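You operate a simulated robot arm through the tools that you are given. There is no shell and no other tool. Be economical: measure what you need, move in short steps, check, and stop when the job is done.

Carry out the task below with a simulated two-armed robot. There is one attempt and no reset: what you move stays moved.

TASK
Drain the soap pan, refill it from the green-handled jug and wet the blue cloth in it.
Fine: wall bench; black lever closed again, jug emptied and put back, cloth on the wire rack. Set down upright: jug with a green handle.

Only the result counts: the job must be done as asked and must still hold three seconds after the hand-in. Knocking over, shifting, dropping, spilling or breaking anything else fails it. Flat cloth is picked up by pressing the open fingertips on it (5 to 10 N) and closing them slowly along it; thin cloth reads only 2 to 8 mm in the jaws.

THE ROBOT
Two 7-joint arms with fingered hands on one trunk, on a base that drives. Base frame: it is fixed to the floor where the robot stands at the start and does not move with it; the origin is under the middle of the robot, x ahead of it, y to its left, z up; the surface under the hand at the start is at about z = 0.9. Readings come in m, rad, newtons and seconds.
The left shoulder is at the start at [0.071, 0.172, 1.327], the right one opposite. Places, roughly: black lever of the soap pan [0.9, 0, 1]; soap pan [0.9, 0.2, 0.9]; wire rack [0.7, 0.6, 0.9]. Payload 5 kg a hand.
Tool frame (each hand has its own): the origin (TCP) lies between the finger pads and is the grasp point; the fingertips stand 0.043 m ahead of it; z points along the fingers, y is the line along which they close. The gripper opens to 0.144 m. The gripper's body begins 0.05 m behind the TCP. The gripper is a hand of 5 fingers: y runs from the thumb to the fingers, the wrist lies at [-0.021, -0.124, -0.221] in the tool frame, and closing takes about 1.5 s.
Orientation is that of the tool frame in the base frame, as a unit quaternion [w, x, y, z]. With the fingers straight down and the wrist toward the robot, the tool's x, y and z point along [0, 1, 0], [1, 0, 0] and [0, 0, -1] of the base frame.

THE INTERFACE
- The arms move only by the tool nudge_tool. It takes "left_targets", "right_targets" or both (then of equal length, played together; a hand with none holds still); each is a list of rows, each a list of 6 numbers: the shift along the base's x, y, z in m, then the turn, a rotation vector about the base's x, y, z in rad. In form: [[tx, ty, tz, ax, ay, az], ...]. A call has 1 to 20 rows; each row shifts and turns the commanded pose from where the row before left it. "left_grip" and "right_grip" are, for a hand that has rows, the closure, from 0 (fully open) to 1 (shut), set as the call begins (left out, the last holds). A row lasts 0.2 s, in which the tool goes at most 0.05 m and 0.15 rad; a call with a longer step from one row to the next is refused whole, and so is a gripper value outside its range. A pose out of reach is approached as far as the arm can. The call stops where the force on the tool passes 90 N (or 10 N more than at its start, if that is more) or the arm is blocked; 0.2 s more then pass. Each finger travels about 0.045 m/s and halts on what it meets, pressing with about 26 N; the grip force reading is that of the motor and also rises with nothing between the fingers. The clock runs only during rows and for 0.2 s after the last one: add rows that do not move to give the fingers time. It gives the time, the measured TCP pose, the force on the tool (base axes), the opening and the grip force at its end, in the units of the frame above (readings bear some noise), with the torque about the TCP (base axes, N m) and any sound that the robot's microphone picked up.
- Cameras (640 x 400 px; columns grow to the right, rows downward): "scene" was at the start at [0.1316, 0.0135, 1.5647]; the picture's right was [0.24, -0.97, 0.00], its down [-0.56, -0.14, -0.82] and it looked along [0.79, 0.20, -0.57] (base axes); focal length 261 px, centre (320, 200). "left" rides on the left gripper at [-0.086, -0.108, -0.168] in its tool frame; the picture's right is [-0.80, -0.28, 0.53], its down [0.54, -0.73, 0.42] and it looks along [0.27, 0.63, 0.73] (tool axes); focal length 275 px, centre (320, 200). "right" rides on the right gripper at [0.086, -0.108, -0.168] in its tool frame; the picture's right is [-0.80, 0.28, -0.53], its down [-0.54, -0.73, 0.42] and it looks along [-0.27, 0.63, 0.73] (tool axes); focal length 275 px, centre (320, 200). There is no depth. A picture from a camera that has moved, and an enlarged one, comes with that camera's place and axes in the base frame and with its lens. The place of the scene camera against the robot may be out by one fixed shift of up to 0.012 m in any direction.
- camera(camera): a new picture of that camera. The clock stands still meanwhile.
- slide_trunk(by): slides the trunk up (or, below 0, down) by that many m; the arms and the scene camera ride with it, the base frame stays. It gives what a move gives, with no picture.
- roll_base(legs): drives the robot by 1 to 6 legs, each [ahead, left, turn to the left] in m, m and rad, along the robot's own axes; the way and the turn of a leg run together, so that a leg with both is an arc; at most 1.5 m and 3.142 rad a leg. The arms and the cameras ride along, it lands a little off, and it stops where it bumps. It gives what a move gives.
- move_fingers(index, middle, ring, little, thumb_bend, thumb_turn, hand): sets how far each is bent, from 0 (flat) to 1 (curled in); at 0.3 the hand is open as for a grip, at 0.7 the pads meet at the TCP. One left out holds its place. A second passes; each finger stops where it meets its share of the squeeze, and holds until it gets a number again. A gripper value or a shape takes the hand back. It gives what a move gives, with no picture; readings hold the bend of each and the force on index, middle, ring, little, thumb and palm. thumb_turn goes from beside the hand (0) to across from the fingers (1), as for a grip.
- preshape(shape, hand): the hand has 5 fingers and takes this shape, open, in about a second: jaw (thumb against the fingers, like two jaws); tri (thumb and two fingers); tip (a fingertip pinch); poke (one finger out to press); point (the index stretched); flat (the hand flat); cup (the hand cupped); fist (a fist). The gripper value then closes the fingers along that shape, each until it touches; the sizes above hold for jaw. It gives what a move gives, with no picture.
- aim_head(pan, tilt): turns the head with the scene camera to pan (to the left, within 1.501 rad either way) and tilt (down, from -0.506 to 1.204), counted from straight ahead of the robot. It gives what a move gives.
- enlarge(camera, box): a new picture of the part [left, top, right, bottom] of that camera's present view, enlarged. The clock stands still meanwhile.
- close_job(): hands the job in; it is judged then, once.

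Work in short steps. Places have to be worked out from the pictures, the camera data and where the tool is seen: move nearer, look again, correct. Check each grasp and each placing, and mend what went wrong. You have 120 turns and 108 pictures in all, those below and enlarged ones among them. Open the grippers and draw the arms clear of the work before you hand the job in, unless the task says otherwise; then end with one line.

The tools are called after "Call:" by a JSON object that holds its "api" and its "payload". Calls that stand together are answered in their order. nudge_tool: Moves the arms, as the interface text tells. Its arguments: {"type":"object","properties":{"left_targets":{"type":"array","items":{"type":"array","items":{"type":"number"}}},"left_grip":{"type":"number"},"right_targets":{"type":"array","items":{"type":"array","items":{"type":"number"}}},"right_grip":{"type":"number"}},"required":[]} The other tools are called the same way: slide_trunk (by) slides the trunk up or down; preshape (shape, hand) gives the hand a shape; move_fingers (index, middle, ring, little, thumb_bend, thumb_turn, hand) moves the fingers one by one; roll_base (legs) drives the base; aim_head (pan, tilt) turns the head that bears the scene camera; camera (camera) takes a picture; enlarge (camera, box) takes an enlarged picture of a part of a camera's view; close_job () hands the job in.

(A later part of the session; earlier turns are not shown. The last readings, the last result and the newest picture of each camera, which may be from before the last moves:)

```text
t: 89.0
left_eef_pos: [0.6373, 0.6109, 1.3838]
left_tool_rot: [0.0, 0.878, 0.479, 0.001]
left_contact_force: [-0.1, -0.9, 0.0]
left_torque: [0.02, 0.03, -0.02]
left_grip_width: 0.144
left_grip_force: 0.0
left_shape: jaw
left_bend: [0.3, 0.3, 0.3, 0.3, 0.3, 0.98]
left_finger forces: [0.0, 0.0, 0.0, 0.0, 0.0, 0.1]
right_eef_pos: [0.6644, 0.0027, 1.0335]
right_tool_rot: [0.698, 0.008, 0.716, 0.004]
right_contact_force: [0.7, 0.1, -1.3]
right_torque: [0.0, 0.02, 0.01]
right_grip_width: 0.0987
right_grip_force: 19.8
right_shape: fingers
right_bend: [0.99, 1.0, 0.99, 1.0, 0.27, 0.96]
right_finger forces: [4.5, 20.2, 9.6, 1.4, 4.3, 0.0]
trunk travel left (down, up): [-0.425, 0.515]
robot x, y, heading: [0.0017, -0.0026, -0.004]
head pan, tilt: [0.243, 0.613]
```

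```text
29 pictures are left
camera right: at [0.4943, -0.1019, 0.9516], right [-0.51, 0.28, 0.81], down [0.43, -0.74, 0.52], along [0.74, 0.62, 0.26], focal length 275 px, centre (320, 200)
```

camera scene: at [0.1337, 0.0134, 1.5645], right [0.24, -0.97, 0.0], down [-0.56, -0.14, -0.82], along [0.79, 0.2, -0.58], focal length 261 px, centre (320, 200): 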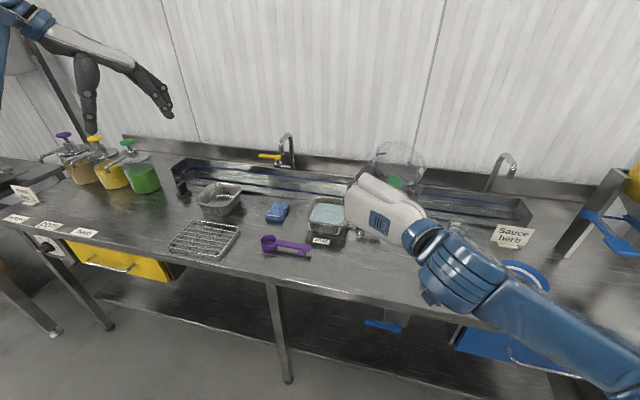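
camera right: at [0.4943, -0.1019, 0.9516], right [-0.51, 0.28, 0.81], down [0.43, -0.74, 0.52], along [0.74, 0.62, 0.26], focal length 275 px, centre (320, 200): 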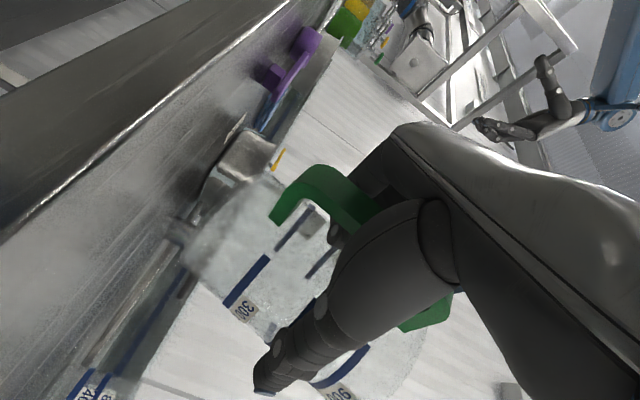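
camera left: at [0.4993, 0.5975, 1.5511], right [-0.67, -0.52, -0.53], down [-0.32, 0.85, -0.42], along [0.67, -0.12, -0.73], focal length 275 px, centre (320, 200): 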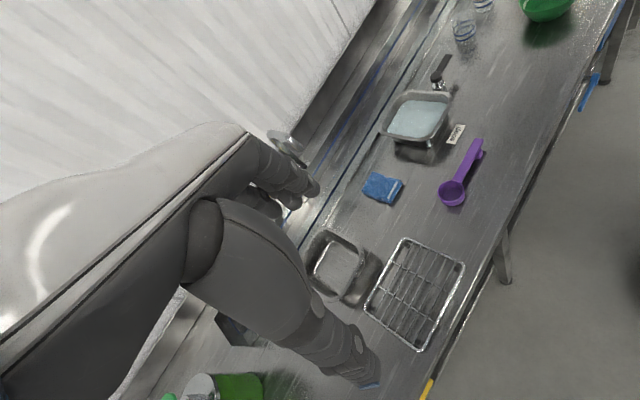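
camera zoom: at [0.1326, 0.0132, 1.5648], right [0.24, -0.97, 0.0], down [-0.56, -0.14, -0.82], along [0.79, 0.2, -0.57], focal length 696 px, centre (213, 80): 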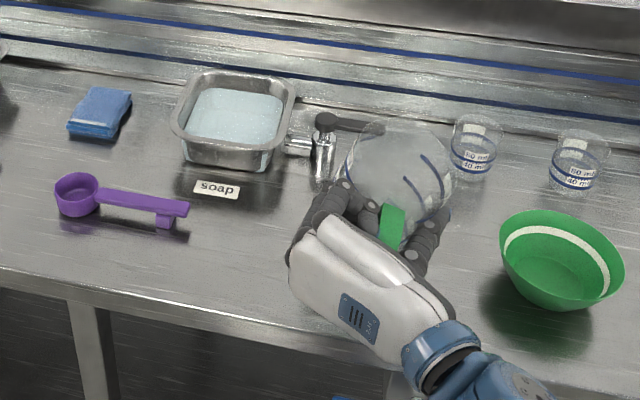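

Comparing rim pixels with the first picture, the jug must shift by about +0.041 in x and +0.035 in y. I'll do that, then lower gently to contact.

Call:
{"api": "nudge_tool", "payload": {"right_targets": [[0.014, 0.012, 0, 0, 0, 0], [0.014, 0.012, 0, 0, 0, 0], [0.013, 0.011, 0, 0, 0, 0], [0, 0, -0.012, 0, 0, 0], [0, 0, -0.012, 0, 0, 0], [0, 0, -0.008, 0, 0, 0], [0, 0, 0, 0, 0, 0]]}}

Call:
{"api": "nudge_tool", "payload": {"right_targets": [[0, 0, -0.004, 0, 0, 0], [0, 0, -0.004, 0, 0, 0], [0, 0, 0, 0, 0, 0]]}}

Call:
{"api": "enlarge", "payload": {"camera": "scene", "box": [280, 180, 440, 300]}}

```text
t: 90.6
left_eef_pos: [0.6365, 0.6104, 1.3844]
left_tool_rot: [0.0, 0.878, 0.478, 0.0]
left_contact_force: [0.4, 0.9, 0.5]
left_torque: [-0.03, 0.02, 0.04]
left_grip_width: 0.1439
left_grip_force: 0.1
left_shape: jaw
left_bend: [0.3, 0.3, 0.3, 0.3, 0.3, 0.98]
left_finger forces: [0.1, 0.1, 0.0, 0.0, 0.1, 0.1]
right_eef_pos: [0.7065, 0.0381, 1.0029]
right_tool_rot: [0.698, 0.008, 0.716, 0.001]
right_contact_force: [0.1, -0.4, -1.1]
right_torque: [0.03, 0.03, -0.02]
right_grip_width: 0.0987
right_grip_force: 20.2
right_shape: fingers
right_bend: [0.99, 1.0, 0.99, 1.0, 0.27, 0.96]
right_finger forces: [4.6, 20.2, 9.6, 1.3, 4.2, 0.0]
trunk travel left (down, up): [-0.425, 0.515]
robot x, y, heading: [0.0035, -0.0012, 0.001]
head pan, tilt: [0.243, 0.613]
```

```text
t: 91.4
left_eef_pos: [0.6383, 0.6107, 1.3842]
left_tool_rot: [0.0, 0.878, 0.478, 0.0]
left_contact_force: [-0.2, -0.1, 0.2]
left_torque: [0.01, 0.05, 0.02]
left_grip_width: 0.1436
left_grip_force: 0.0
left_shape: jaw
left_bend: [0.3, 0.3, 0.3, 0.3, 0.3, 0.98]
left_finger forces: [0.0, 0.0, 0.0, 0.0, 0.0, 0.1]
right_eef_pos: [0.7059, 0.039, 0.9939]
right_tool_rot: [0.698, 0.009, 0.716, 0.002]
right_contact_force: [-0.3, -1.4, -0.1]
right_torque: [0.02, 0.0, 0.0]
right_grip_width: 0.0988
right_grip_force: 20.2
right_shape: fingers
right_bend: [0.99, 1.0, 0.99, 1.0, 0.27, 0.96]
right_finger forces: [4.6, 20.5, 9.7, 1.5, 4.3, 0.1]
trunk travel left (down, up): [-0.425, 0.515]
robot x, y, heading: [0.0037, -0.0034, -0.003]
head pan, tilt: [0.243, 0.613]
```

```text
3.33 times, centred on (360, 240) of scene
camera zoom: at [0.1328, 0.0133, 1.5647], right [0.24, -0.97, 0.0], down [-0.56, -0.14, -0.82], along [0.79, 0.2, -0.57], focal length 871 px, centre (187, 67)
```

zoom: 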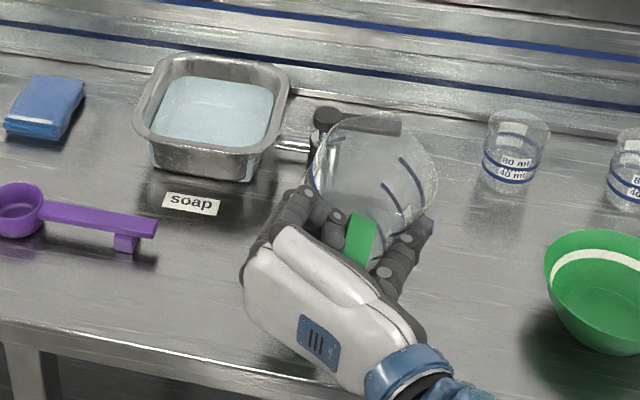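

The jug's outline now matches its original place almost exactly. I'll lower a few millimetres more to confirm contact.

Call:
{"api": "nudge_tool", "payload": {"right_targets": [[0, 0, -0.002, 0, 0, 0], [0, 0, -0.002, 0, 0, 0], [0, 0, 0, 0, 0, 0]]}}

```text
t: 92.2
left_eef_pos: [0.6353, 0.6114, 1.3854]
left_tool_rot: [0.001, 0.878, 0.479, 0.001]
left_contact_force: [-1.2, -0.1, 0.0]
left_torque: [0.04, 0.0, 0.01]
left_grip_width: 0.1435
left_grip_force: 0.1
left_shape: jaw
left_bend: [0.3, 0.3, 0.3, 0.3, 0.3, 0.98]
left_finger forces: [0.0, 0.0, 0.1, 0.0, 0.0, 0.0]
right_eef_pos: [0.7044, 0.0378, 0.9912]
right_tool_rot: [0.699, 0.008, 0.715, 0.003]
right_contact_force: [-2.5, 0.4, 7.7]
right_torque: [-0.26, 0.16, -0.15]
right_grip_width: 0.0988
right_grip_force: 26.7
right_shape: fingers
right_bend: [0.99, 1.0, 0.99, 1.0, 0.27, 0.97]
right_finger forces: [5.7, 33.7, 6.6, 2.5, 4.3, 0.1]
trunk travel left (down, up): [-0.425, 0.515]
robot x, y, heading: [0.0017, 0.0029, -0.006]
head pan, tilt: [0.243, 0.613]
```

The bottom is on the bench (7.7 N). I'll ease up 1 mm and uncurl the fingers in stages.

Call:
{"api": "nudge_tool", "payload": {"right_targets": [[0, 0, 0.0015, 0, 0, 0], [0, 0, 0, 0, 0, 0]]}}

Call:
{"api": "move_fingers", "payload": {"hand": "right", "thumb_bend": 0.1, "index": 0.85, "middle": 0.85, "ring": 0.85, "little": 0.85}}

Call:
{"api": "enlarge", "payload": {"camera": "scene", "box": [280, 180, 440, 300]}}

```text
t: 92.8
left_eef_pos: [0.6361, 0.611, 1.3857]
left_tool_rot: [0.0, 0.878, 0.479, 0.001]
left_contact_force: [-0.1, 0.1, 0.3]
left_torque: [0.0, -0.02, -0.02]
left_grip_width: 0.1439
left_grip_force: 0.1
left_shape: jaw
left_bend: [0.3, 0.3, 0.3, 0.3, 0.3, 0.98]
left_finger forces: [0.0, 0.0, 0.0, 0.1, 0.0, 0.0]
right_eef_pos: [0.7063, 0.0388, 0.9912]
right_tool_rot: [0.699, 0.007, 0.716, 0.002]
right_contact_force: [-1.7, 1.1, 5.3]
right_torque: [-0.11, 0.08, -0.07]
right_grip_width: 0.0988
right_grip_force: 24.1
right_shape: fingers
right_bend: [0.99, 1.0, 0.99, 1.0, 0.27, 0.97]
right_finger forces: [5.6, 32.2, 6.8, 0.1, 4.3, 0.0]
trunk travel left (down, up): [-0.425, 0.515]
robot x, y, heading: [-0.0011, 0.0017, -0.002]
head pan, tilt: [0.243, 0.613]
```

```text
t: 93.8
left_eef_pos: [0.6364, 0.6109, 1.3843]
left_tool_rot: [0.001, 0.878, 0.478, 0.0]
left_contact_force: [-0.3, -0.2, -0.9]
left_torque: [0.0, 0.02, 0.02]
left_grip_width: 0.1436
left_grip_force: 0.0
left_shape: jaw
left_bend: [0.3, 0.3, 0.3, 0.3, 0.3, 0.98]
left_finger forces: [0.0, 0.1, 0.1, 0.0, 0.0, 0.0]
right_eef_pos: [0.7057, 0.0382, 0.9912]
right_tool_rot: [0.698, 0.008, 0.716, 0.002]
right_contact_force: [-0.4, 0.7, 0.0]
right_torque: [0.01, 0.05, -0.02]
right_grip_width: 0.0725
right_grip_force: 0.1
right_shape: fingers
right_bend: [0.85, 0.85, 0.85, 0.85, 0.1, 0.97]
right_finger forces: [0.0, 0.5, 0.1, 0.0, 0.0, 0.0]
trunk travel left (down, up): [-0.425, 0.515]
robot x, y, heading: [-0.0011, 0.0006, -0.004]
head pan, tilt: [0.243, 0.613]
```

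```text
3.33 times, centred on (360, 240) of scene
camera zoom: at [0.1326, 0.0134, 1.5648], right [0.24, -0.97, 0.0], down [-0.56, -0.14, -0.82], along [0.79, 0.2, -0.57], focal length 871 px, centre (187, 67)
```

zoom: 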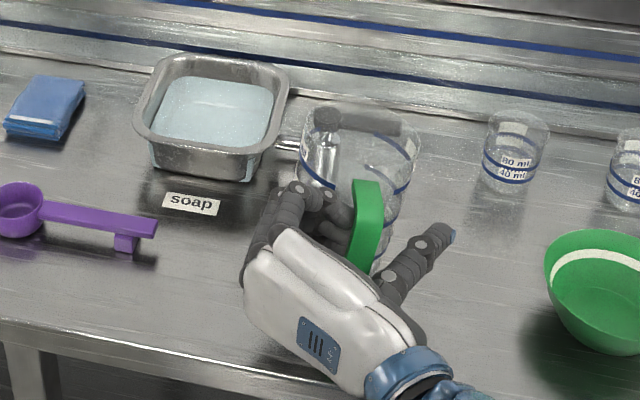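

Freed, the jug rocked fully upright; it had been leaning, so it now stands about 0.03 m farther back and 0.015 m left of its old place. It is empty and light, so I'll draw it back gently by the loosely caged handle.

Call:
{"api": "nudge_tool", "payload": {"right_targets": [[-0.006, -0.003, 0, 0, 0, 0], [-0.006, -0.003, 0, 0, 0, 0], [-0.006, -0.003, 0, 0, 0, 0], [-0.006, -0.003, 0, 0, 0, 0], [-0.006, -0.003, 0, 0, 0, 0], [0, 0, 0, 0, 0, 0]]}}

Call:
{"api": "enlarge", "payload": {"camera": "scene", "box": [280, 180, 440, 300]}}

```text
t: 95.2
left_eef_pos: [0.6367, 0.6115, 1.3834]
left_tool_rot: [0.0, 0.878, 0.479, 0.0]
left_contact_force: [1.2, -0.6, -0.9]
left_torque: [0.0, 0.04, -0.01]
left_grip_width: 0.1438
left_grip_force: 0.1
left_shape: jaw
left_bend: [0.3, 0.3, 0.3, 0.3, 0.3, 0.98]
left_finger forces: [0.0, 0.0, 0.0, 0.1, 0.0, 0.0]
right_eef_pos: [0.6764, 0.0236, 0.991]
right_tool_rot: [0.698, 0.009, 0.716, 0.002]
right_contact_force: [1.0, -0.3, -0.3]
right_torque: [-0.03, 0.03, 0.01]
right_grip_width: 0.0727
right_grip_force: 0.1
right_shape: fingers
right_bend: [0.85, 0.85, 0.85, 0.85, 0.1, 0.97]
right_finger forces: [0.0, 0.0, 0.0, 0.0, 0.0, 0.1]
trunk travel left (down, up): [-0.425, 0.515]
robot x, y, heading: [0.0046, 0.0002, -0.005]
head pan, tilt: [0.243, 0.613]
```

```text
3.33 times, centred on (360, 240) of scene
camera zoom: at [0.1328, 0.0135, 1.5647], right [0.24, -0.97, 0.0], down [-0.56, -0.14, -0.82], along [0.79, 0.2, -0.57], focal length 871 px, centre (187, 67)
```

zoom: 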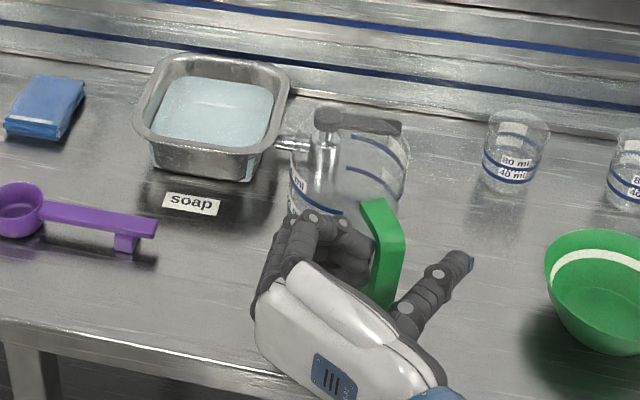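

The handle has swung round, and the jug is turned about 27 degrees and slightly off. The fingers now lie wholly to the left of the bar, so I'll slide the hand out to the left and back, open it, and re-approach to pinch the bar and drag the jug on the bench.

Call:
{"api": "nudge_tool", "payload": {"right_targets": [[-0.005, 0.015, 0, 0, 0, 0], [-0.015, 0.02, 0, 0, 0, 0], [-0.03, 0.015, 0, 0, 0, 0], [-0.035, 0, 0, 0, 0, 0], [-0.015, 0, 0, 0, 0, 0], [0, 0, 0, 0, 0, 0]]}}

Call:
{"api": "preshape", "payload": {"hand": "right", "shape": "jaw"}}

Call:
{"api": "enlarge", "payload": {"camera": "scene", "box": [280, 180, 440, 300]}}

```text
t: 96.6
left_eef_pos: [0.6373, 0.6105, 1.3832]
left_tool_rot: [0.0, 0.878, 0.478, 0.0]
left_contact_force: [0.1, -0.3, 0.4]
left_torque: [0.01, 0.01, 0.0]
left_grip_width: 0.1439
left_grip_force: 0.1
left_shape: jaw
left_bend: [0.3, 0.3, 0.3, 0.3, 0.3, 0.98]
left_finger forces: [0.0, 0.0, 0.0, 0.1, 0.1, 0.0]
right_eef_pos: [0.576, 0.0712, 0.9912]
right_tool_rot: [0.699, 0.009, 0.715, 0.002]
right_contact_force: [-0.2, 0.4, 0.9]
right_torque: [-0.02, -0.01, -0.01]
right_grip_width: 0.073
right_grip_force: 0.0
right_shape: fingers
right_bend: [0.85, 0.85, 0.85, 0.85, 0.1, 0.97]
right_finger forces: [0.1, 0.1, 0.0, 0.0, 0.1, 0.1]
trunk travel left (down, up): [-0.425, 0.515]
robot x, y, heading: [0.0001, 0.0022, -0.0]
head pan, tilt: [0.243, 0.613]
```

```text
t: 97.5
left_eef_pos: [0.6375, 0.6103, 1.3839]
left_tool_rot: [0.0, 0.878, 0.479, 0.0]
left_contact_force: [0.2, 0.3, 0.3]
left_torque: [-0.02, 0.02, 0.0]
left_grip_width: 0.144
left_grip_force: 0.1
left_shape: jaw
left_bend: [0.3, 0.3, 0.3, 0.3, 0.3, 0.98]
left_finger forces: [0.0, 0.0, 0.0, 0.1, 0.0, 0.0]
right_eef_pos: [0.5766, 0.0717, 0.9898]
right_tool_rot: [0.699, 0.007, 0.715, 0.002]
right_contact_force: [0.3, -0.5, -0.3]
right_torque: [0.0, 0.01, 0.01]
right_grip_width: 0.1438
right_grip_force: 0.0
right_shape: jaw
right_bend: [0.3, 0.3, 0.3, 0.3, 0.3, 0.97]
right_finger forces: [0.0, 0.0, 0.1, 0.1, 0.1, 0.0]
trunk travel left (down, up): [-0.425, 0.515]
robot x, y, heading: [0.0015, 0.0001, -0.004]
head pan, tilt: [0.243, 0.613]
```

```text
3.33 times, centred on (360, 240) of scene
camera zoom: at [0.1326, 0.0135, 1.5648], right [0.24, -0.97, 0.0], down [-0.56, -0.14, -0.82], along [0.79, 0.2, -0.57], focal length 871 px, centre (187, 67)
```

zoom: 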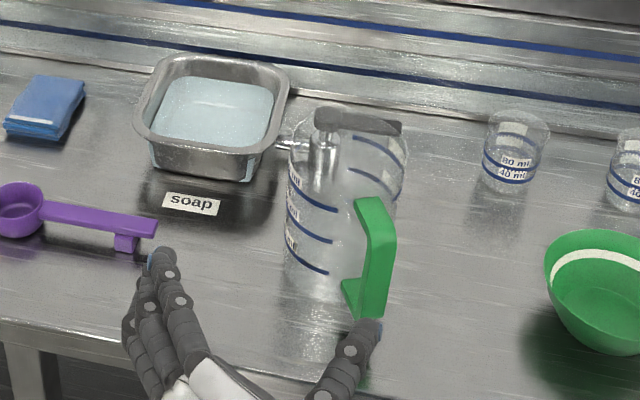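

The jug now stands upright and empty, turned about 25 degrees and roughly 0.025 m off its place. I'll align the hand with the handle (bar near [0.663, -0.016]) and approach to pinch it.

Call:
{"api": "nudge_tool", "payload": {"right_targets": [[-0.004, -0.03, 0, 0, 0, 0.09], [0, -0.035, 0, 0, 0, 0.09], [0, -0.035, 0, 0, 0, 0.09], [0, -0.031, 0, 0, 0, 0.09], [0, 0, 0, 0, 0, 0.09], [0.018, 0.009, 0, 0, 0, 0], [0.023, 0.011, 0, 0, 0, 0], [0.022, 0.011, 0, 0, 0, 0], [0, 0, 0, 0, 0, 0]]}}

Call:
{"api": "enlarge", "payload": {"camera": "scene", "box": [280, 180, 440, 300]}}

```text
t: 99.5
left_eef_pos: [0.6358, 0.6102, 1.3851]
left_tool_rot: [-0.001, 0.878, 0.479, 0.0]
left_contact_force: [0.2, -1.4, 0.6]
left_torque: [-0.04, -0.01, -0.01]
left_grip_width: 0.1438
left_grip_force: 0.1
left_shape: jaw
left_bend: [0.3, 0.3, 0.3, 0.3, 0.3, 0.98]
left_finger forces: [0.1, 0.0, 0.1, 0.0, 0.0, 0.2]
right_eef_pos: [0.6349, -0.028, 0.9922]
right_tool_rot: [0.68, -0.151, 0.699, 0.159]
right_contact_force: [0.0, 0.7, 1.2]
right_torque: [0.0, -0.02, -0.01]
right_grip_width: 0.1442
right_grip_force: 0.0
right_shape: jaw
right_bend: [0.3, 0.3, 0.3, 0.3, 0.3, 0.97]
right_finger forces: [0.1, 0.0, 0.0, 0.0, 0.0, 0.0]
trunk travel left (down, up): [-0.425, 0.515]
robot x, y, heading: [0.0008, 0.0007, -0.002]
head pan, tilt: [0.243, 0.613]
```

```text
3.33 times, centred on (360, 240) of scene
camera zoom: at [0.1319, 0.0128, 1.5648], right [0.24, -0.97, 0.0], down [-0.56, -0.14, -0.82], along [0.79, 0.2, -0.57], focal length 871 px, centre (187, 67)
```

zoom: 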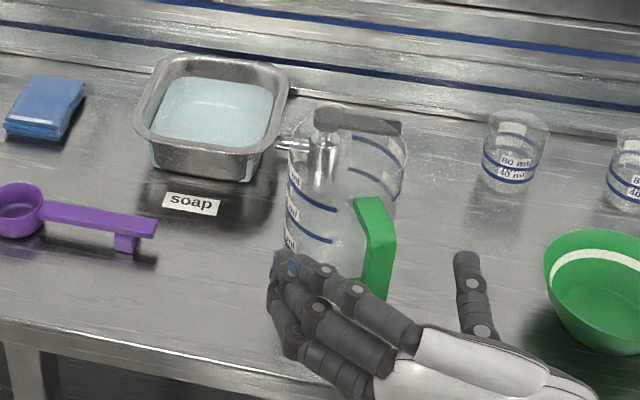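

The handle is centred between fingers and thumb. I'll close on it.

Call:
{"api": "nudge_tool", "payload": {"right_targets": [[0, 0, 0, 0, 0, 0], [0, 0, 0, 0, 0, 0], [0, 0, 0, 0, 0, 0], [0, 0, 0, 0, 0, 0], [0, 0, 0, 0, 0, 0], [0, 0, 0, 0, 0, 0], [0, 0, 0, 0, 0, 0], [0, 0, 0, 0, 0, 0], [0, 0, 0, 0, 0, 0]], "right_grip": 0.95}}

```text
t: 101.5
left_eef_pos: [0.6362, 0.6113, 1.3836]
left_tool_rot: [0.0, 0.878, 0.479, -0.001]
left_contact_force: [0.9, -1.1, 0.4]
left_torque: [-0.01, 0.01, -0.02]
left_grip_width: 0.144
left_grip_force: 0.0
left_shape: jaw
left_bend: [0.3, 0.3, 0.3, 0.3, 0.3, 0.98]
left_finger forces: [0.0, 0.1, 0.0, 0.1, 0.0, 0.0]
right_eef_pos: [0.6351, -0.0264, 0.9919]
right_tool_rot: [0.681, -0.151, 0.7, 0.157]
right_contact_force: [0.5, -0.2, 0.5]
right_torque: [-0.09, -0.05, -0.01]
right_grip_width: 0.0165
right_grip_force: 26.3
right_shape: jaw
right_bend: [0.72, 0.64, 0.64, 0.69, 0.74, 1.0]
right_finger forces: [13.1, 6.4, 3.2, 0.1, 23.2, 0.1]
trunk travel left (down, up): [-0.425, 0.515]
robot x, y, heading: [0.0007, -0.0016, 0.001]
head pan, tilt: [0.243, 0.613]
```

The bar is pinched (16.5 mm). I'll slide the jug along the bench to its old pose: TCP to [0.615, 0.0] and heading to 0.

Call:
{"api": "nudge_tool", "payload": {"right_targets": [[-0.0025, 0.003, 0, 0, 0, -0.045], [-0.0025, 0.003, 0, 0, 0, -0.045], [-0.0025, 0.003, 0, 0, 0, -0.045], [-0.0025, 0.003, 0, 0, 0, -0.045], [-0.0025, 0.003, 0, 0, 0, -0.045], [-0.0025, 0.003, 0, 0, 0, -0.045], [-0.0025, 0.003, 0, 0, 0, -0.045], [-0.0025, 0.002, 0, 0, 0, -0.045], [0, 0.002, 0, 0, 0, -0.045], [0, 0.001, 0, 0, 0, -0.04], [0, 0, 0, 0, 0, 0]]}}

Call:
{"api": "enlarge", "payload": {"camera": "scene", "box": [280, 180, 440, 300]}}

```text
t: 103.9
left_eef_pos: [0.636, 0.6113, 1.3844]
left_tool_rot: [0.001, 0.878, 0.479, 0.0]
left_contact_force: [-0.6, 0.1, 0.3]
left_torque: [0.01, -0.01, 0.02]
left_grip_width: 0.1438
left_grip_force: 0.1
left_shape: jaw
left_bend: [0.3, 0.3, 0.3, 0.3, 0.3, 0.98]
left_finger forces: [0.0, 0.1, 0.0, 0.0, 0.0, 0.0]
right_eef_pos: [0.6142, -0.0014, 0.9927]
right_tool_rot: [0.698, 0.006, 0.716, 0.004]
right_contact_force: [-0.2, -0.8, 0.6]
right_torque: [-0.02, -0.07, 0.08]
right_grip_width: 0.0164
right_grip_force: 26.2
right_shape: jaw
right_bend: [0.72, 0.64, 0.64, 0.69, 0.74, 1.0]
right_finger forces: [14.7, 6.5, 2.7, 0.1, 23.4, 0.0]
trunk travel left (down, up): [-0.425, 0.515]
robot x, y, heading: [0.0005, 0.0024, 0.003]
head pan, tilt: [0.243, 0.613]
```

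```text
3.33 times, centred on (360, 240) of scene
camera zoom: at [0.1326, 0.0131, 1.5648], right [0.24, -0.97, 0.0], down [-0.56, -0.14, -0.82], along [0.79, 0.2, -0.57], focal length 871 px, centre (187, 67)
```

zoom: 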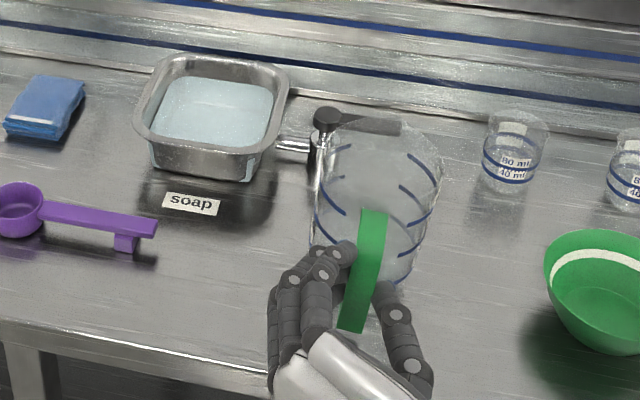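

The jug matches its original picture almost exactly. I'll open, draw straight back, then lift the right hand clear to the right.

Call:
{"api": "nudge_tool", "payload": {"right_targets": [[0, 0, 0, 0, 0, 0], [0, 0, 0, 0, 0, 0], [0, 0, 0, 0, 0, 0], [0, 0, 0, 0, 0, 0], [0, 0, 0, 0, 0, 0], [0, 0, 0, 0, 0, 0], [0, 0, 0, 0, 0, 0], [-0.02, 0, 0, 0, 0, 0], [-0.025, 0, 0, 0, 0, 0], [-0.025, 0, 0.01, 0, 0, 0], [-0.02, 0, 0.03, 0, 0, 0], [0, -0.02, 0.04, 0, 0, 0], [0, -0.03, 0.035, 0, 0, 0], [0, -0.03, 0.035, 0, 0, 0], [0, -0.035, 0.03, 0, 0, 0], [0, -0.035, 0.03, 0, 0, 0], [0, -0.035, 0.02, 0, 0, 0], [0, -0.035, 0, 0, 0, 0]], "right_grip": 0.0}}

Call:
{"api": "camera", "payload": {"camera": "scene"}}

```text
t: 107.7
left_eef_pos: [0.6352, 0.6104, 1.3847]
left_tool_rot: [0.0, 0.878, 0.478, 0.001]
left_contact_force: [-1.3, 0.0, 0.0]
left_torque: [0.05, -0.08, 0.03]
left_grip_width: 0.1438
left_grip_force: 0.1
left_shape: jaw
left_bend: [0.3, 0.3, 0.3, 0.3, 0.3, 0.98]
left_finger forces: [0.1, 0.0, 0.0, 0.0, 0.1, 0.1]
right_eef_pos: [0.608, -0.2106, 1.1656]
right_tool_rot: [0.698, 0.006, 0.716, 0.004]
right_contact_force: [0.2, 0.3, -0.2]
right_torque: [0.04, 0.04, -0.02]
right_grip_width: 0.1439
right_grip_force: 0.1
right_shape: jaw
right_bend: [0.3, 0.3, 0.3, 0.3, 0.3, 0.98]
right_finger forces: [0.1, 0.1, 0.1, 0.0, 0.0, 0.0]
right hand out of reach, approached as far as the arm can: row 13, 14, 15, 16, 17
trunk travel left (down, up): [-0.425, 0.515]
robot x, y, heading: [0.0027, -0.0024, 0.002]
head pan, tilt: [0.243, 0.613]
```

```text
22 pictures are left
camera scene: at [0.1313, 0.0119, 1.5649], right [0.24, -0.97, 0.0], down [-0.56, -0.14, -0.82], along [0.79, 0.2, -0.57], focal length 261 px, centre (320, 200)
```

scene: 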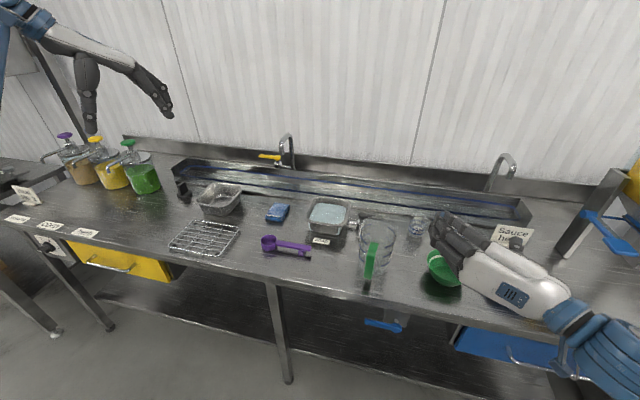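

The jug is back, upright and empty. Next the cloth, centred at about [0.915, 0.39] and about 0.10 by 0.066 m. I'll drive forward 0.08 m for left-arm reach, then bring the left hand above it with the yaw set back to straight.

Call:
{"api": "roll_base", "payload": {"legs": [[0.08, 0, 0]]}}

Call:
{"api": "nudge_tool", "payload": {"left_targets": [[0.02, -0.015, 0, 0, 0, 0.06], [0.02, -0.02, -0.01, 0, 0, 0.06], [0.02, -0.025, -0.015, 0, 0, 0.06], [0.02, -0.025, -0.02, 0, 0, 0.06], [0.02, -0.025, -0.02, 0, 0, 0.06], [0.02, -0.025, -0.02, 0, 0, 0.06], [0.02, -0.025, -0.02, 0, 0, 0.06], [0.02, -0.025, -0.025, 0, 0, 0.06], [0.02, -0.02, -0.03, 0, 0, 0.06], [0.018, -0.015, -0.03, 0, 0, 0.06], [0, 0, -0.03, 0, 0, 0], [0, 0, -0.03, 0, 0, 0], [0, 0, -0.03, 0, 0, 0], [0, 0, 0, 0, 0, 0]], "left_grip": 0.0}}

Call:
{"api": "camera", "payload": {"camera": "left"}}

Call:
{"api": "camera", "payload": {"camera": "scene"}}

```text
t: 108.8
left_eef_pos: [0.7147, 0.6106, 1.3854]
left_tool_rot: [0.001, 0.878, 0.478, 0.0]
left_contact_force: [0.7, 0.4, -0.9]
left_torque: [0.01, 0.03, 0.0]
left_grip_width: 0.1436
left_grip_force: 0.0
left_shape: jaw
left_bend: [0.3, 0.3, 0.3, 0.3, 0.3, 0.98]
left_finger forces: [0.0, 0.0, 0.0, 0.0, 0.1, 0.1]
right_eef_pos: [0.6877, -0.2082, 1.1643]
right_tool_rot: [0.698, 0.005, 0.716, 0.004]
right_contact_force: [0.5, -0.5, -0.1]
right_torque: [-0.03, -0.04, 0.06]
right_grip_width: 0.1439
right_grip_force: 0.1
right_shape: jaw
right_bend: [0.3, 0.3, 0.3, 0.3, 0.3, 0.98]
right_finger forces: [0.0, 0.0, 0.1, 0.0, 0.1, 0.0]
trunk travel left (down, up): [-0.425, 0.515]
robot x, y, heading: [0.0782, 0.0036, 0.002]
head pan, tilt: [0.243, 0.613]
```

```text
t: 111.8
left_eef_pos: [0.9143, 0.3907, 1.1034]
left_tool_rot: [0.001, 0.696, 0.718, 0.001]
left_contact_force: [-0.3, 0.4, -0.1]
left_torque: [0.02, -0.01, 0.02]
left_grip_width: 0.144
left_grip_force: 0.1
left_shape: jaw
left_bend: [0.3, 0.3, 0.3, 0.3, 0.3, 0.98]
left_finger forces: [0.0, 0.0, 0.1, 0.0, 0.1, 0.0]
right_eef_pos: [0.6873, -0.2077, 1.1638]
right_tool_rot: [0.698, 0.005, 0.716, 0.004]
right_contact_force: [-0.1, 0.2, -0.2]
right_torque: [-0.03, -0.01, 0.01]
right_grip_width: 0.1439
right_grip_force: 0.0
right_shape: jaw
right_bend: [0.3, 0.3, 0.3, 0.3, 0.3, 0.98]
right_finger forces: [0.0, 0.1, 0.0, 0.0, 0.1, 0.1]
trunk travel left (down, up): [-0.425, 0.515]
robot x, y, heading: [0.0781, 0.002, 0.001]
head pan, tilt: [0.243, 0.613]
```

```text
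21 pictures are left
camera left: at [0.8061, 0.3017, 1.2717], right [-0.26, -0.8, -0.53], down [-0.74, 0.52, -0.42], along [0.62, 0.29, -0.73], focal length 275 px, centre (320, 200)
```

left: 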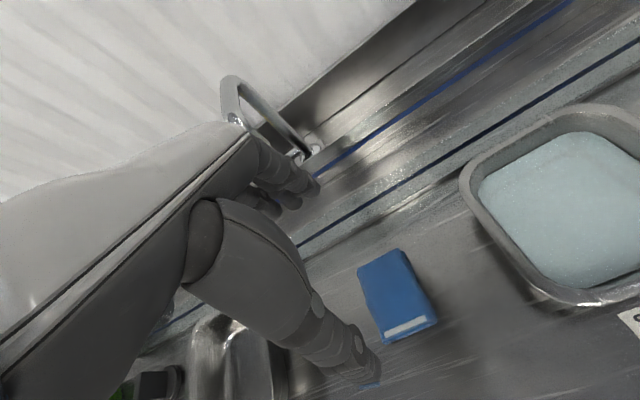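

```text
20 pictures are left
camera scene: at [0.2119, 0.0131, 1.5648], right [0.24, -0.97, 0.0], down [-0.56, -0.14, -0.82], along [0.79, 0.2, -0.57], focal length 261 px, centre (320, 200)
```

scene: 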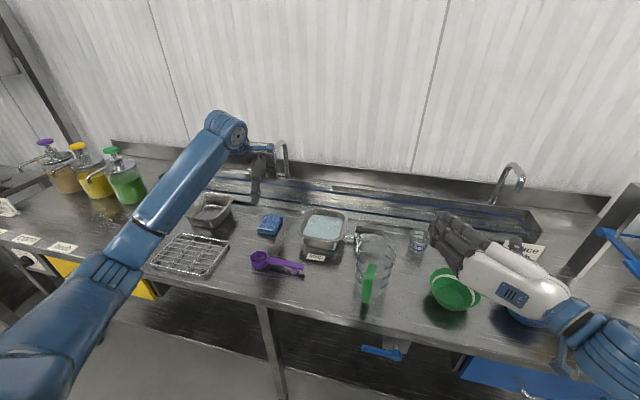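

The cloth's centre refines to about [0.908, 0.39]. I'll set a symmetric half-open hand (about 0.07 m) and descend over the cloth to just above contact.

Call:
{"api": "move_fingers", "payload": {"hand": "left", "index": 0.48, "middle": 0.48, "ring": 0.48, "little": 0.48, "thumb_bend": 0.48, "thumb_turn": 1.0}}

Call:
{"api": "nudge_tool", "payload": {"left_targets": [[-0.003, 0, -0.04, 0, 0, 0], [-0.003, 0, -0.04, 0, 0, 0], [0, 0, -0.04, 0, 0, 0], [0, 0, -0.006, 0, 0, 0], [0, 0, 0, 0, 0, 0]]}}

Call:
{"api": "camera", "payload": {"camera": "left"}}

```text
t: 112.8
left_eef_pos: [0.9116, 0.3923, 1.1045]
left_tool_rot: [0.0, 0.697, 0.717, -0.001]
left_contact_force: [0.0, 0.0, 0.4]
left_torque: [0.0, 0.02, 0.0]
left_grip_width: 0.086
left_grip_force: 0.0
left_shape: fingers
left_bend: [0.48, 0.48, 0.48, 0.48, 0.48, 1.0]
left_finger forces: [0.0, 0.0, 0.0, 0.1, 0.1, 0.0]
right_eef_pos: [0.6871, -0.2079, 1.1637]
right_tool_rot: [0.698, 0.005, 0.716, 0.004]
right_contact_force: [-0.1, 0.9, 0.8]
right_torque: [0.01, -0.01, 0.03]
right_grip_width: 0.1435
right_grip_force: 0.1
right_shape: jaw
right_bend: [0.3, 0.3, 0.3, 0.3, 0.3, 0.98]
right_finger forces: [0.0, 0.2, 0.1, 0.0, 0.1, 0.0]
trunk travel left (down, up): [-0.425, 0.515]
robot x, y, heading: [0.0795, 0.0016, -0.002]
head pan, tilt: [0.243, 0.613]
```

```text
t: 114.0
left_eef_pos: [0.9074, 0.3898, 0.9788]
left_tool_rot: [0.0, 0.697, 0.717, 0.0]
left_contact_force: [0.5, 0.2, -0.2]
left_torque: [0.04, 0.0, 0.0]
left_grip_width: 0.0862
left_grip_force: 0.0
left_shape: fingers
left_bend: [0.48, 0.48, 0.48, 0.48, 0.48, 1.0]
left_finger forces: [0.0, 0.0, 0.1, 0.0, 0.1, 0.0]
right_eef_pos: [0.6869, -0.208, 1.164]
right_tool_rot: [0.698, 0.005, 0.716, 0.005]
right_contact_force: [0.0, 1.1, -0.4]
right_torque: [0.0, 0.03, 0.01]
right_grip_width: 0.144
right_grip_force: 0.0
right_shape: jaw
right_bend: [0.3, 0.3, 0.3, 0.3, 0.3, 0.98]
right_finger forces: [0.0, 0.1, 0.0, 0.1, 0.1, 0.1]
trunk travel left (down, up): [-0.425, 0.515]
robot x, y, heading: [0.0777, -0.0031, 0.001]
head pan, tilt: [0.243, 0.613]
```

```text
19 pictures are left
camera left: at [0.8003, 0.3008, 1.1454], right [-0.26, -0.8, -0.53], down [-0.74, 0.52, -0.42], along [0.62, 0.29, -0.73], focal length 275 px, centre (320, 200)
```

left: 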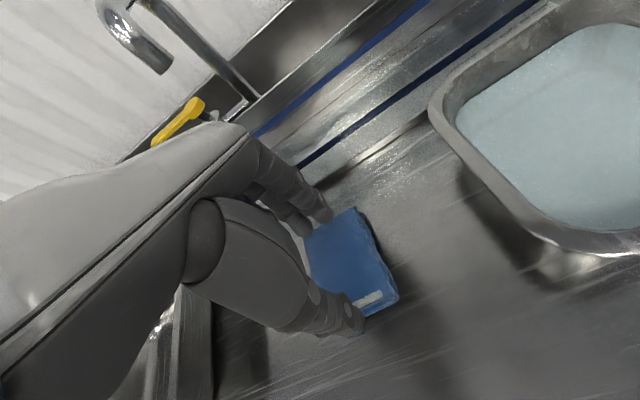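

The fingers straddle the cloth, just above it. I'll lower in small steps to press lightly.

Call:
{"api": "nudge_tool", "payload": {"left_targets": [[0, 0, -0.005, 0, 0, 0], [0, 0, -0.005, 0, 0, 0], [0, 0, -0.004, 0, 0, 0], [0, 0, 0, 0, 0, 0]]}}

```text
t: 115.0
left_eef_pos: [0.9069, 0.3896, 0.9708]
left_tool_rot: [0.003, 0.696, 0.718, 0.003]
left_contact_force: [3.4, 1.4, 32.5]
left_torque: [0.46, -1.8, 0.03]
left_grip_width: 0.0861
left_grip_force: 16.3
left_shape: fingers
left_bend: [0.48, 0.45, 0.48, 0.48, 0.48, 1.0]
left_finger forces: [0.6, 32.0, 0.0, 0.0, 0.0, 0.1]
right_eef_pos: [0.6854, -0.2099, 1.1658]
right_tool_rot: [0.699, 0.005, 0.715, 0.004]
right_contact_force: [-0.3, 0.5, 0.4]
right_torque: [-0.02, -0.01, -0.03]
right_grip_width: 0.1438
right_grip_force: 0.1
right_shape: jaw
right_bend: [0.3, 0.3, 0.3, 0.3, 0.3, 0.98]
right_finger forces: [0.0, 0.0, 0.0, 0.0, 0.0, 0.0]
trunk travel left (down, up): [-0.425, 0.515]
robot x, y, heading: [0.0793, -0.0002, -0.002]
head pan, tilt: [0.243, 0.613]
```

Only the middle finger is pressing, and too hard (32 N). I'll rise 6 mm and begin closing slowly.

Call:
{"api": "nudge_tool", "payload": {"left_targets": [[0, 0, 0.007, 0, 0, 0], [0, 0, 0, 0, 0, 0]]}}

Call:
{"api": "move_fingers", "payload": {"hand": "left", "index": 0.54, "middle": 0.54, "ring": 0.54, "little": 0.54, "thumb_bend": 0.56}}

Call:
{"api": "camera", "payload": {"camera": "left"}}

```text
t: 115.6
left_eef_pos: [0.9047, 0.3903, 0.9727]
left_tool_rot: [0.0, 0.697, 0.717, 0.0]
left_contact_force: [2.2, 0.6, 17.9]
left_torque: [0.24, -0.99, -0.02]
left_grip_width: 0.0861
left_grip_force: 8.8
left_shape: fingers
left_bend: [0.48, 0.46, 0.48, 0.48, 0.48, 1.0]
left_finger forces: [0.0, 18.0, 0.0, 0.0, 0.1, 0.0]
right_eef_pos: [0.6865, -0.2084, 1.1649]
right_tool_rot: [0.699, 0.006, 0.715, 0.004]
right_contact_force: [0.1, -0.7, 0.6]
right_torque: [-0.02, -0.02, -0.01]
right_grip_width: 0.1437
right_grip_force: 0.0
right_shape: jaw
right_bend: [0.3, 0.3, 0.3, 0.3, 0.3, 0.98]
right_finger forces: [0.0, 0.0, 0.0, 0.0, 0.0, 0.1]
trunk travel left (down, up): [-0.425, 0.515]
robot x, y, heading: [0.0811, -0.0021, -0.002]
head pan, tilt: [0.243, 0.613]
```

```text
t: 116.6
left_eef_pos: [0.9076, 0.3899, 0.9719]
left_tool_rot: [0.002, 0.697, 0.717, 0.001]
left_contact_force: [8.6, -0.3, 20.6]
left_torque: [0.18, -1.44, -0.11]
left_grip_width: 0.061
left_grip_force: 11.0
left_shape: fingers
left_bend: [0.54, 0.48, 0.54, 0.54, 0.56, 1.0]
left_finger forces: [0.0, 20.8, 0.0, 0.1, 0.0, 0.1]
right_eef_pos: [0.6872, -0.2076, 1.1657]
right_tool_rot: [0.699, 0.005, 0.715, 0.005]
right_contact_force: [-0.6, -1.3, 0.0]
right_torque: [0.01, -0.01, -0.01]
right_grip_width: 0.1439
right_grip_force: 0.0
right_shape: jaw
right_bend: [0.3, 0.3, 0.3, 0.3, 0.3, 0.98]
right_finger forces: [0.0, 0.1, 0.0, 0.1, 0.1, 0.0]
trunk travel left (down, up): [-0.425, 0.515]
robot x, y, heading: [0.0804, 0.0018, -0.002]
head pan, tilt: [0.243, 0.613]
```

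```text
18 pictures are left
camera left: at [0.7998, 0.3009, 1.1402], right [-0.26, -0.8, -0.54], down [-0.74, 0.52, -0.42], along [0.62, 0.29, -0.73], focal length 275 px, centre (320, 200)
```

left: 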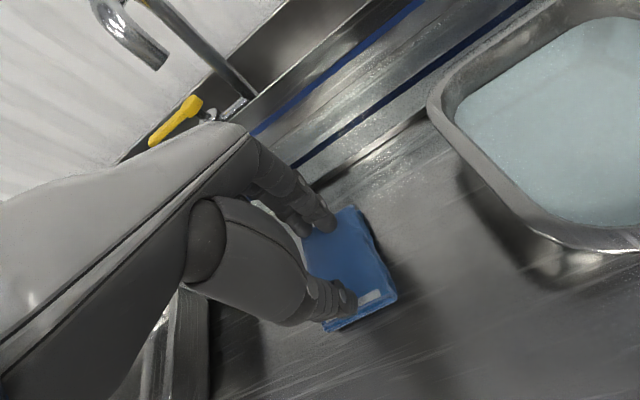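

Only the middle finger drags on the cloth; the others and the thumb hover just above. As they close they reach deeper, so I'll continue closing in stages while keeping the height.

Call:
{"api": "move_fingers", "payload": {"hand": "left", "index": 0.62, "middle": 0.58, "ring": 0.62, "little": 0.62, "thumb_bend": 0.64}}

Call:
{"api": "move_fingers", "payload": {"hand": "left", "index": 0.7, "middle": 0.7, "ring": 0.7, "little": 0.7, "thumb_bend": 0.72}}

Call:
{"api": "camera", "payload": {"camera": "left"}}

```text
t: 117.6
left_eef_pos: [0.9066, 0.3893, 0.9733]
left_tool_rot: [0.0, 0.697, 0.717, 0.001]
left_contact_force: [7.6, -1.8, 20.7]
left_torque: [0.23, -1.37, -0.16]
left_grip_width: 0.0321
left_grip_force: 10.0
left_shape: fingers
left_bend: [0.62, 0.48, 0.62, 0.62, 0.64, 1.0]
left_finger forces: [0.0, 20.2, 0.0, 0.0, 0.0, 0.0]
right_eef_pos: [0.6863, -0.2086, 1.1651]
right_tool_rot: [0.698, 0.005, 0.716, 0.004]
right_contact_force: [0.0, 0.6, 0.3]
right_torque: [-0.04, -0.03, 0.01]
right_grip_width: 0.1438
right_grip_force: 0.0
right_shape: jaw
right_bend: [0.3, 0.3, 0.3, 0.3, 0.3, 0.98]
right_finger forces: [0.0, 0.0, 0.0, 0.0, 0.1, 0.1]
trunk travel left (down, up): [-0.425, 0.515]
robot x, y, heading: [0.0798, 0.0014, -0.004]
head pan, tilt: [0.243, 0.613]
```

```text
t: 118.6
left_eef_pos: [0.9067, 0.3892, 0.9744]
left_tool_rot: [0.0, 0.697, 0.717, 0.001]
left_contact_force: [7.1, -3.0, 20.3]
left_torque: [0.13, -1.32, -0.22]
left_grip_width: 0.0047
left_grip_force: 9.3
left_shape: fingers
left_bend: [0.69, 0.48, 0.7, 0.7, 0.72, 1.0]
left_finger forces: [0.1, 19.8, 0.1, 0.0, 0.0, 0.0]
right_eef_pos: [0.6869, -0.2097, 1.1655]
right_tool_rot: [0.699, 0.006, 0.715, 0.005]
right_contact_force: [0.3, 0.2, 0.8]
right_torque: [0.01, 0.01, 0.01]
right_grip_width: 0.1439
right_grip_force: 0.1
right_shape: jaw
right_bend: [0.3, 0.3, 0.3, 0.3, 0.3, 0.98]
right_finger forces: [0.0, 0.0, 0.0, 0.0, 0.1, 0.1]
trunk travel left (down, up): [-0.425, 0.515]
robot x, y, heading: [0.079, 0.0013, -0.002]
head pan, tilt: [0.243, 0.613]
```

```text
17 pictures are left
camera left: at [0.7998, 0.3007, 1.14], right [-0.26, -0.8, -0.54], down [-0.74, 0.52, -0.42], along [0.62, 0.29, -0.73], focal length 275 px, centre (320, 200)
```

left: 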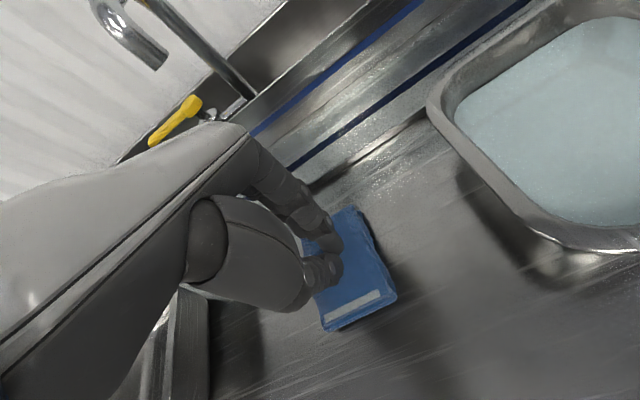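

Index and thumb met above the cloth while the longer middle finger held the hand off. I'll raise, switch to the fingertip-pinch shape, and press again with only thumb and index leading.

Call:
{"api": "nudge_tool", "payload": {"left_targets": [[0, 0, 0.02, 0, 0, 0], [0, 0, 0.02, 0, 0, 0], [0, 0, 0, 0, 0, 0]]}}

Call:
{"api": "preshape", "payload": {"hand": "left", "shape": "tip"}}

Call:
{"api": "camera", "payload": {"camera": "left"}}

```text
t: 119.4
left_eef_pos: [0.9079, 0.3912, 1.0092]
left_tool_rot: [-0.001, 0.696, 0.718, 0.0]
left_contact_force: [1.1, -0.4, -0.3]
left_torque: [0.02, 0.0, 0.02]
left_grip_width: 0.0045
left_grip_force: 0.1
left_shape: fingers
left_bend: [0.69, 0.53, 0.7, 0.7, 0.72, 1.0]
left_finger forces: [0.0, 0.0, 0.0, 0.0, 0.0, 0.1]
right_eef_pos: [0.6886, -0.2085, 1.1648]
right_tool_rot: [0.698, 0.005, 0.716, 0.004]
right_contact_force: [0.7, 0.3, 1.3]
right_torque: [0.0, 0.04, -0.03]
right_grip_width: 0.144
right_grip_force: 0.0
right_shape: jaw
right_bend: [0.3, 0.3, 0.3, 0.3, 0.3, 0.98]
right_finger forces: [0.1, 0.0, 0.0, 0.0, 0.1, 0.0]
trunk travel left (down, up): [-0.425, 0.515]
robot x, y, heading: [0.0846, -0.0019, 0.004]
head pan, tilt: [0.243, 0.613]
```

```text
t: 120.3
left_eef_pos: [0.9081, 0.3909, 1.0109]
left_tool_rot: [0.0, 0.698, 0.716, 0.0]
left_contact_force: [0.6, -0.4, 0.1]
left_torque: [-0.01, -0.02, 0.0]
left_grip_width: 0.1437
left_grip_force: 0.0
left_shape: tip
left_bend: [0.3, 0.98, 0.99, 0.99, 0.3, 0.98]
left_finger forces: [0.1, 0.0, 0.0, 0.0, 0.0, 0.0]
right_eef_pos: [0.6869, -0.2082, 1.164]
right_tool_rot: [0.698, 0.006, 0.716, 0.004]
right_contact_force: [-0.1, -0.9, 0.3]
right_torque: [0.03, 0.02, -0.02]
right_grip_width: 0.1442
right_grip_force: 0.2
right_shape: jaw
right_bend: [0.3, 0.3, 0.3, 0.3, 0.3, 0.98]
right_finger forces: [0.2, 0.1, 0.0, 0.1, 0.0, 0.1]
trunk travel left (down, up): [-0.425, 0.515]
robot x, y, heading: [0.077, -0.0002, 0.004]
head pan, tilt: [0.243, 0.613]
```

```text
16 pictures are left
camera left: at [0.8009, 0.3017, 1.1781], right [-0.26, -0.8, -0.53], down [-0.74, 0.52, -0.42], along [0.62, 0.29, -0.73], focal length 275 px, centre (320, 200)
```

left: 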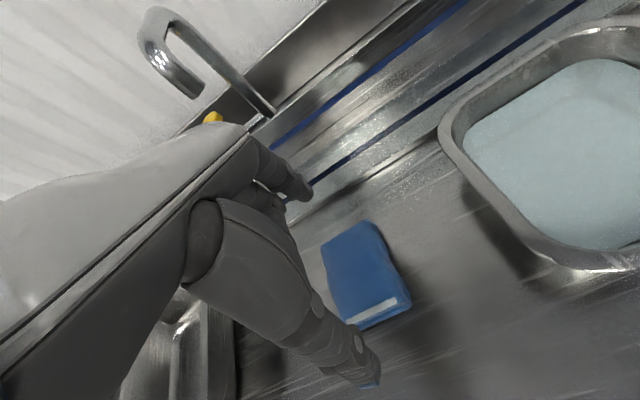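

Only the index and thumb are extended now, and the cloth is still centred at about [0.907, 0.387]. I'll half-close to about 0.06 m and descend in small steps until the tips press lightly.

Call:
{"api": "move_fingers", "payload": {"hand": "left", "index": 0.55, "thumb_bend": 0.55}}

Call:
{"api": "nudge_tool", "payload": {"left_targets": [[0, 0, -0.02, 0, 0, 0], [0, 0, -0.018, 0, 0, 0], [0, 0, -0.004, 0, 0, 0], [0, 0, -0.004, 0, 0, 0], [0, 0, 0, 0, 0, 0]]}}

```text
t: 121.3
left_eef_pos: [0.9074, 0.3899, 1.0115]
left_tool_rot: [0.001, 0.697, 0.717, 0.0]
left_contact_force: [0.0, 0.7, -0.1]
left_torque: [0.03, 0.02, 0.02]
left_grip_width: 0.061
left_grip_force: 0.1
left_shape: fingers
left_bend: [0.55, 0.98, 0.99, 0.99, 0.55, 0.98]
left_finger forces: [0.0, 0.0, 0.0, 0.0, 0.0, 0.0]
right_eef_pos: [0.6875, -0.2083, 1.1658]
right_tool_rot: [0.698, 0.006, 0.716, 0.005]
right_contact_force: [-0.6, 0.6, 0.0]
right_torque: [0.03, 0.02, 0.02]
right_grip_width: 0.144
right_grip_force: 0.1
right_shape: jaw
right_bend: [0.3, 0.3, 0.3, 0.3, 0.3, 0.98]
right_finger forces: [0.0, 0.0, 0.0, 0.0, 0.1, 0.1]
trunk travel left (down, up): [-0.425, 0.515]
robot x, y, heading: [0.086, 0.0005, 0.002]
head pan, tilt: [0.243, 0.613]
```

```text
t: 122.5
left_eef_pos: [0.9069, 0.3904, 0.972]
left_tool_rot: [0.003, 0.697, 0.717, 0.003]
left_contact_force: [-0.4, 2.3, 31.5]
left_torque: [-0.31, -1.36, 0.1]
left_grip_width: 0.0609
left_grip_force: 15.7
left_shape: fingers
left_bend: [0.55, 0.98, 0.99, 0.99, 0.55, 0.98]
left_finger forces: [31.5, 0.0, 0.1, 0.0, 0.0, 0.0]
right_eef_pos: [0.6846, -0.2092, 1.1658]
right_tool_rot: [0.699, 0.006, 0.715, 0.005]
right_contact_force: [-0.2, -0.7, 0.6]
right_torque: [0.01, 0.01, 0.02]
right_grip_width: 0.1439
right_grip_force: 0.0
right_shape: jaw
right_bend: [0.3, 0.3, 0.3, 0.3, 0.3, 0.98]
right_finger forces: [0.1, 0.0, 0.0, 0.0, 0.0, 0.0]
trunk travel left (down, up): [-0.425, 0.515]
robot x, y, heading: [0.0777, -0.0038, 0.001]
head pan, tilt: [0.243, 0.613]
```

The index alone presses 31 N and the thumb has none, so the thumb tip is higher. I'll rise 1 cm, pitch the hand by 0.25 rad to lower the thumb side, and come down again gently.

Call:
{"api": "nudge_tool", "payload": {"left_targets": [[0, 0, 0.012, 0, 0, 0], [0, 0, 0, 0, -0.125, 0], [0, 0, 0, 0, -0.125, 0], [0, 0, -0.005, 0, 0, 0], [0, 0, 0, 0, 0, 0]]}}

Call:
{"api": "nudge_tool", "payload": {"left_targets": [[0, 0, -0.002, 0, 0, 0], [0, 0, -0.002, 0, 0, 0], [0, 0, 0, 0, 0, 0]]}}

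```text
t: 123.7
left_eef_pos: [0.9042, 0.39, 0.9818]
left_tool_rot: [0.095, 0.691, 0.711, 0.092]
left_contact_force: [-12.7, -0.7, 53.1]
left_torque: [-0.65, 2.95, -0.13]
left_grip_width: 0.068
left_grip_force: 27.0
left_shape: fingers
left_bend: [0.55, 0.98, 0.99, 0.99, 0.53, 0.97]
left_finger forces: [0.0, 0.0, 0.0, 0.0, 53.3, 0.0]
right_eef_pos: [0.6819, -0.2098, 1.1691]
right_tool_rot: [0.7, 0.007, 0.714, 0.005]
right_contact_force: [0.3, -0.6, -0.6]
right_torque: [0.0, 0.01, 0.0]
right_grip_width: 0.1438
right_grip_force: 0.0
right_shape: jaw
right_bend: [0.3, 0.3, 0.3, 0.3, 0.3, 0.98]
right_finger forces: [0.0, 0.1, 0.0, 0.0, 0.1, 0.0]
trunk travel left (down, up): [-0.425, 0.515]
robot x, y, heading: [0.079, -0.0035, 0.005]
head pan, tilt: [0.243, 0.613]
```

```text
t: 124.5
left_eef_pos: [0.9034, 0.3896, 0.9819]
left_tool_rot: [0.095, 0.69, 0.711, 0.094]
left_contact_force: [-16.2, 1.7, 68.7]
left_torque: [-0.67, 3.66, -0.25]
left_grip_width: 0.0673
left_grip_force: 33.6
left_shape: fingers
left_bend: [0.55, 0.98, 0.99, 0.99, 0.54, 0.98]
left_finger forces: [0.0, 0.0, 0.0, 0.0, 68.3, 0.0]
right_eef_pos: [0.6809, -0.2108, 1.1682]
right_tool_rot: [0.701, 0.006, 0.713, 0.005]
right_contact_force: [-0.3, -0.2, -0.1]
right_torque: [0.04, 0.04, 0.0]
right_grip_width: 0.144
right_grip_force: 0.1
right_shape: jaw
right_bend: [0.3, 0.3, 0.3, 0.3, 0.3, 0.98]
right_finger forces: [0.0, 0.0, 0.0, 0.0, 0.0, 0.1]
trunk travel left (down, up): [-0.425, 0.515]
robot x, y, heading: [0.0819, -0.0028, 0.003]
head pan, tilt: [0.243, 0.613]
```

Now the thumb presses too hard, so the balance lies near a pitch of -0.1. I'll rise, pitch back by 0.14 and lower more carefully.

Call:
{"api": "nudge_tool", "payload": {"left_targets": [[0, 0, 0.015, 0, 0, 0], [0, 0, 0, 0, 0.13, 0], [0, 0, -0.006, 0, 0, 0], [0, 0, -0.005, 0, 0, 0], [0, 0, 0, 0, 0, 0]]}}

```text
t: 125.7
left_eef_pos: [0.9064, 0.3894, 0.9751]
left_tool_rot: [0.044, 0.696, 0.716, 0.043]
left_contact_force: [-0.9, -0.6, 20.6]
left_torque: [-0.19, 0.88, -0.03]
left_grip_width: 0.0602
left_grip_force: 10.3
left_shape: fingers
left_bend: [0.55, 0.98, 0.99, 0.99, 0.55, 0.98]
left_finger forces: [0.0, 0.0, 0.0, 0.0, 20.9, 0.0]
right_eef_pos: [0.6871, -0.2089, 1.1657]
right_tool_rot: [0.699, 0.005, 0.715, 0.005]
right_contact_force: [0.0, 0.1, -0.3]
right_torque: [-0.04, -0.01, -0.01]
right_grip_width: 0.1439
right_grip_force: 0.1
right_shape: jaw
right_bend: [0.3, 0.3, 0.3, 0.3, 0.3, 0.98]
right_finger forces: [0.0, 0.1, 0.0, 0.0, 0.1, 0.0]
trunk travel left (down, up): [-0.425, 0.515]
robot x, y, heading: [0.0803, 0.0003, -0.0]
head pan, tilt: [0.243, 0.613]
```

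The thumb leads slightly. I'll pitch back another 0.05 so both tips press.

Call:
{"api": "nudge_tool", "payload": {"left_targets": [[0, 0, 0.001, 0, 0.05, 0], [0, 0, 0, 0, 0, 0]]}}

```text
t: 126.3
left_eef_pos: [0.9059, 0.3904, 0.9733]
left_tool_rot: [0.025, 0.696, 0.717, 0.025]
left_contact_force: [1.2, -1.8, 8.4]
left_torque: [-0.08, 0.28, 0.05]
left_grip_width: 0.0581
left_grip_force: 4.5
left_shape: fingers
left_bend: [0.55, 0.98, 0.99, 0.99, 0.56, 0.97]
left_finger forces: [0.1, 0.0, 0.1, 0.1, 8.9, 0.1]
right_eef_pos: [0.687, -0.2081, 1.1651]
right_tool_rot: [0.698, 0.006, 0.716, 0.004]
right_contact_force: [-0.6, 0.5, -0.2]
right_torque: [-0.02, -0.02, 0.09]
right_grip_width: 0.144
right_grip_force: 0.1
right_shape: jaw
right_bend: [0.3, 0.3, 0.3, 0.3, 0.3, 0.98]
right_finger forces: [0.0, 0.0, 0.1, 0.1, 0.0, 0.0]
trunk travel left (down, up): [-0.425, 0.515]
robot x, y, heading: [0.0811, 0.0, 0.001]
head pan, tilt: [0.243, 0.613]
```

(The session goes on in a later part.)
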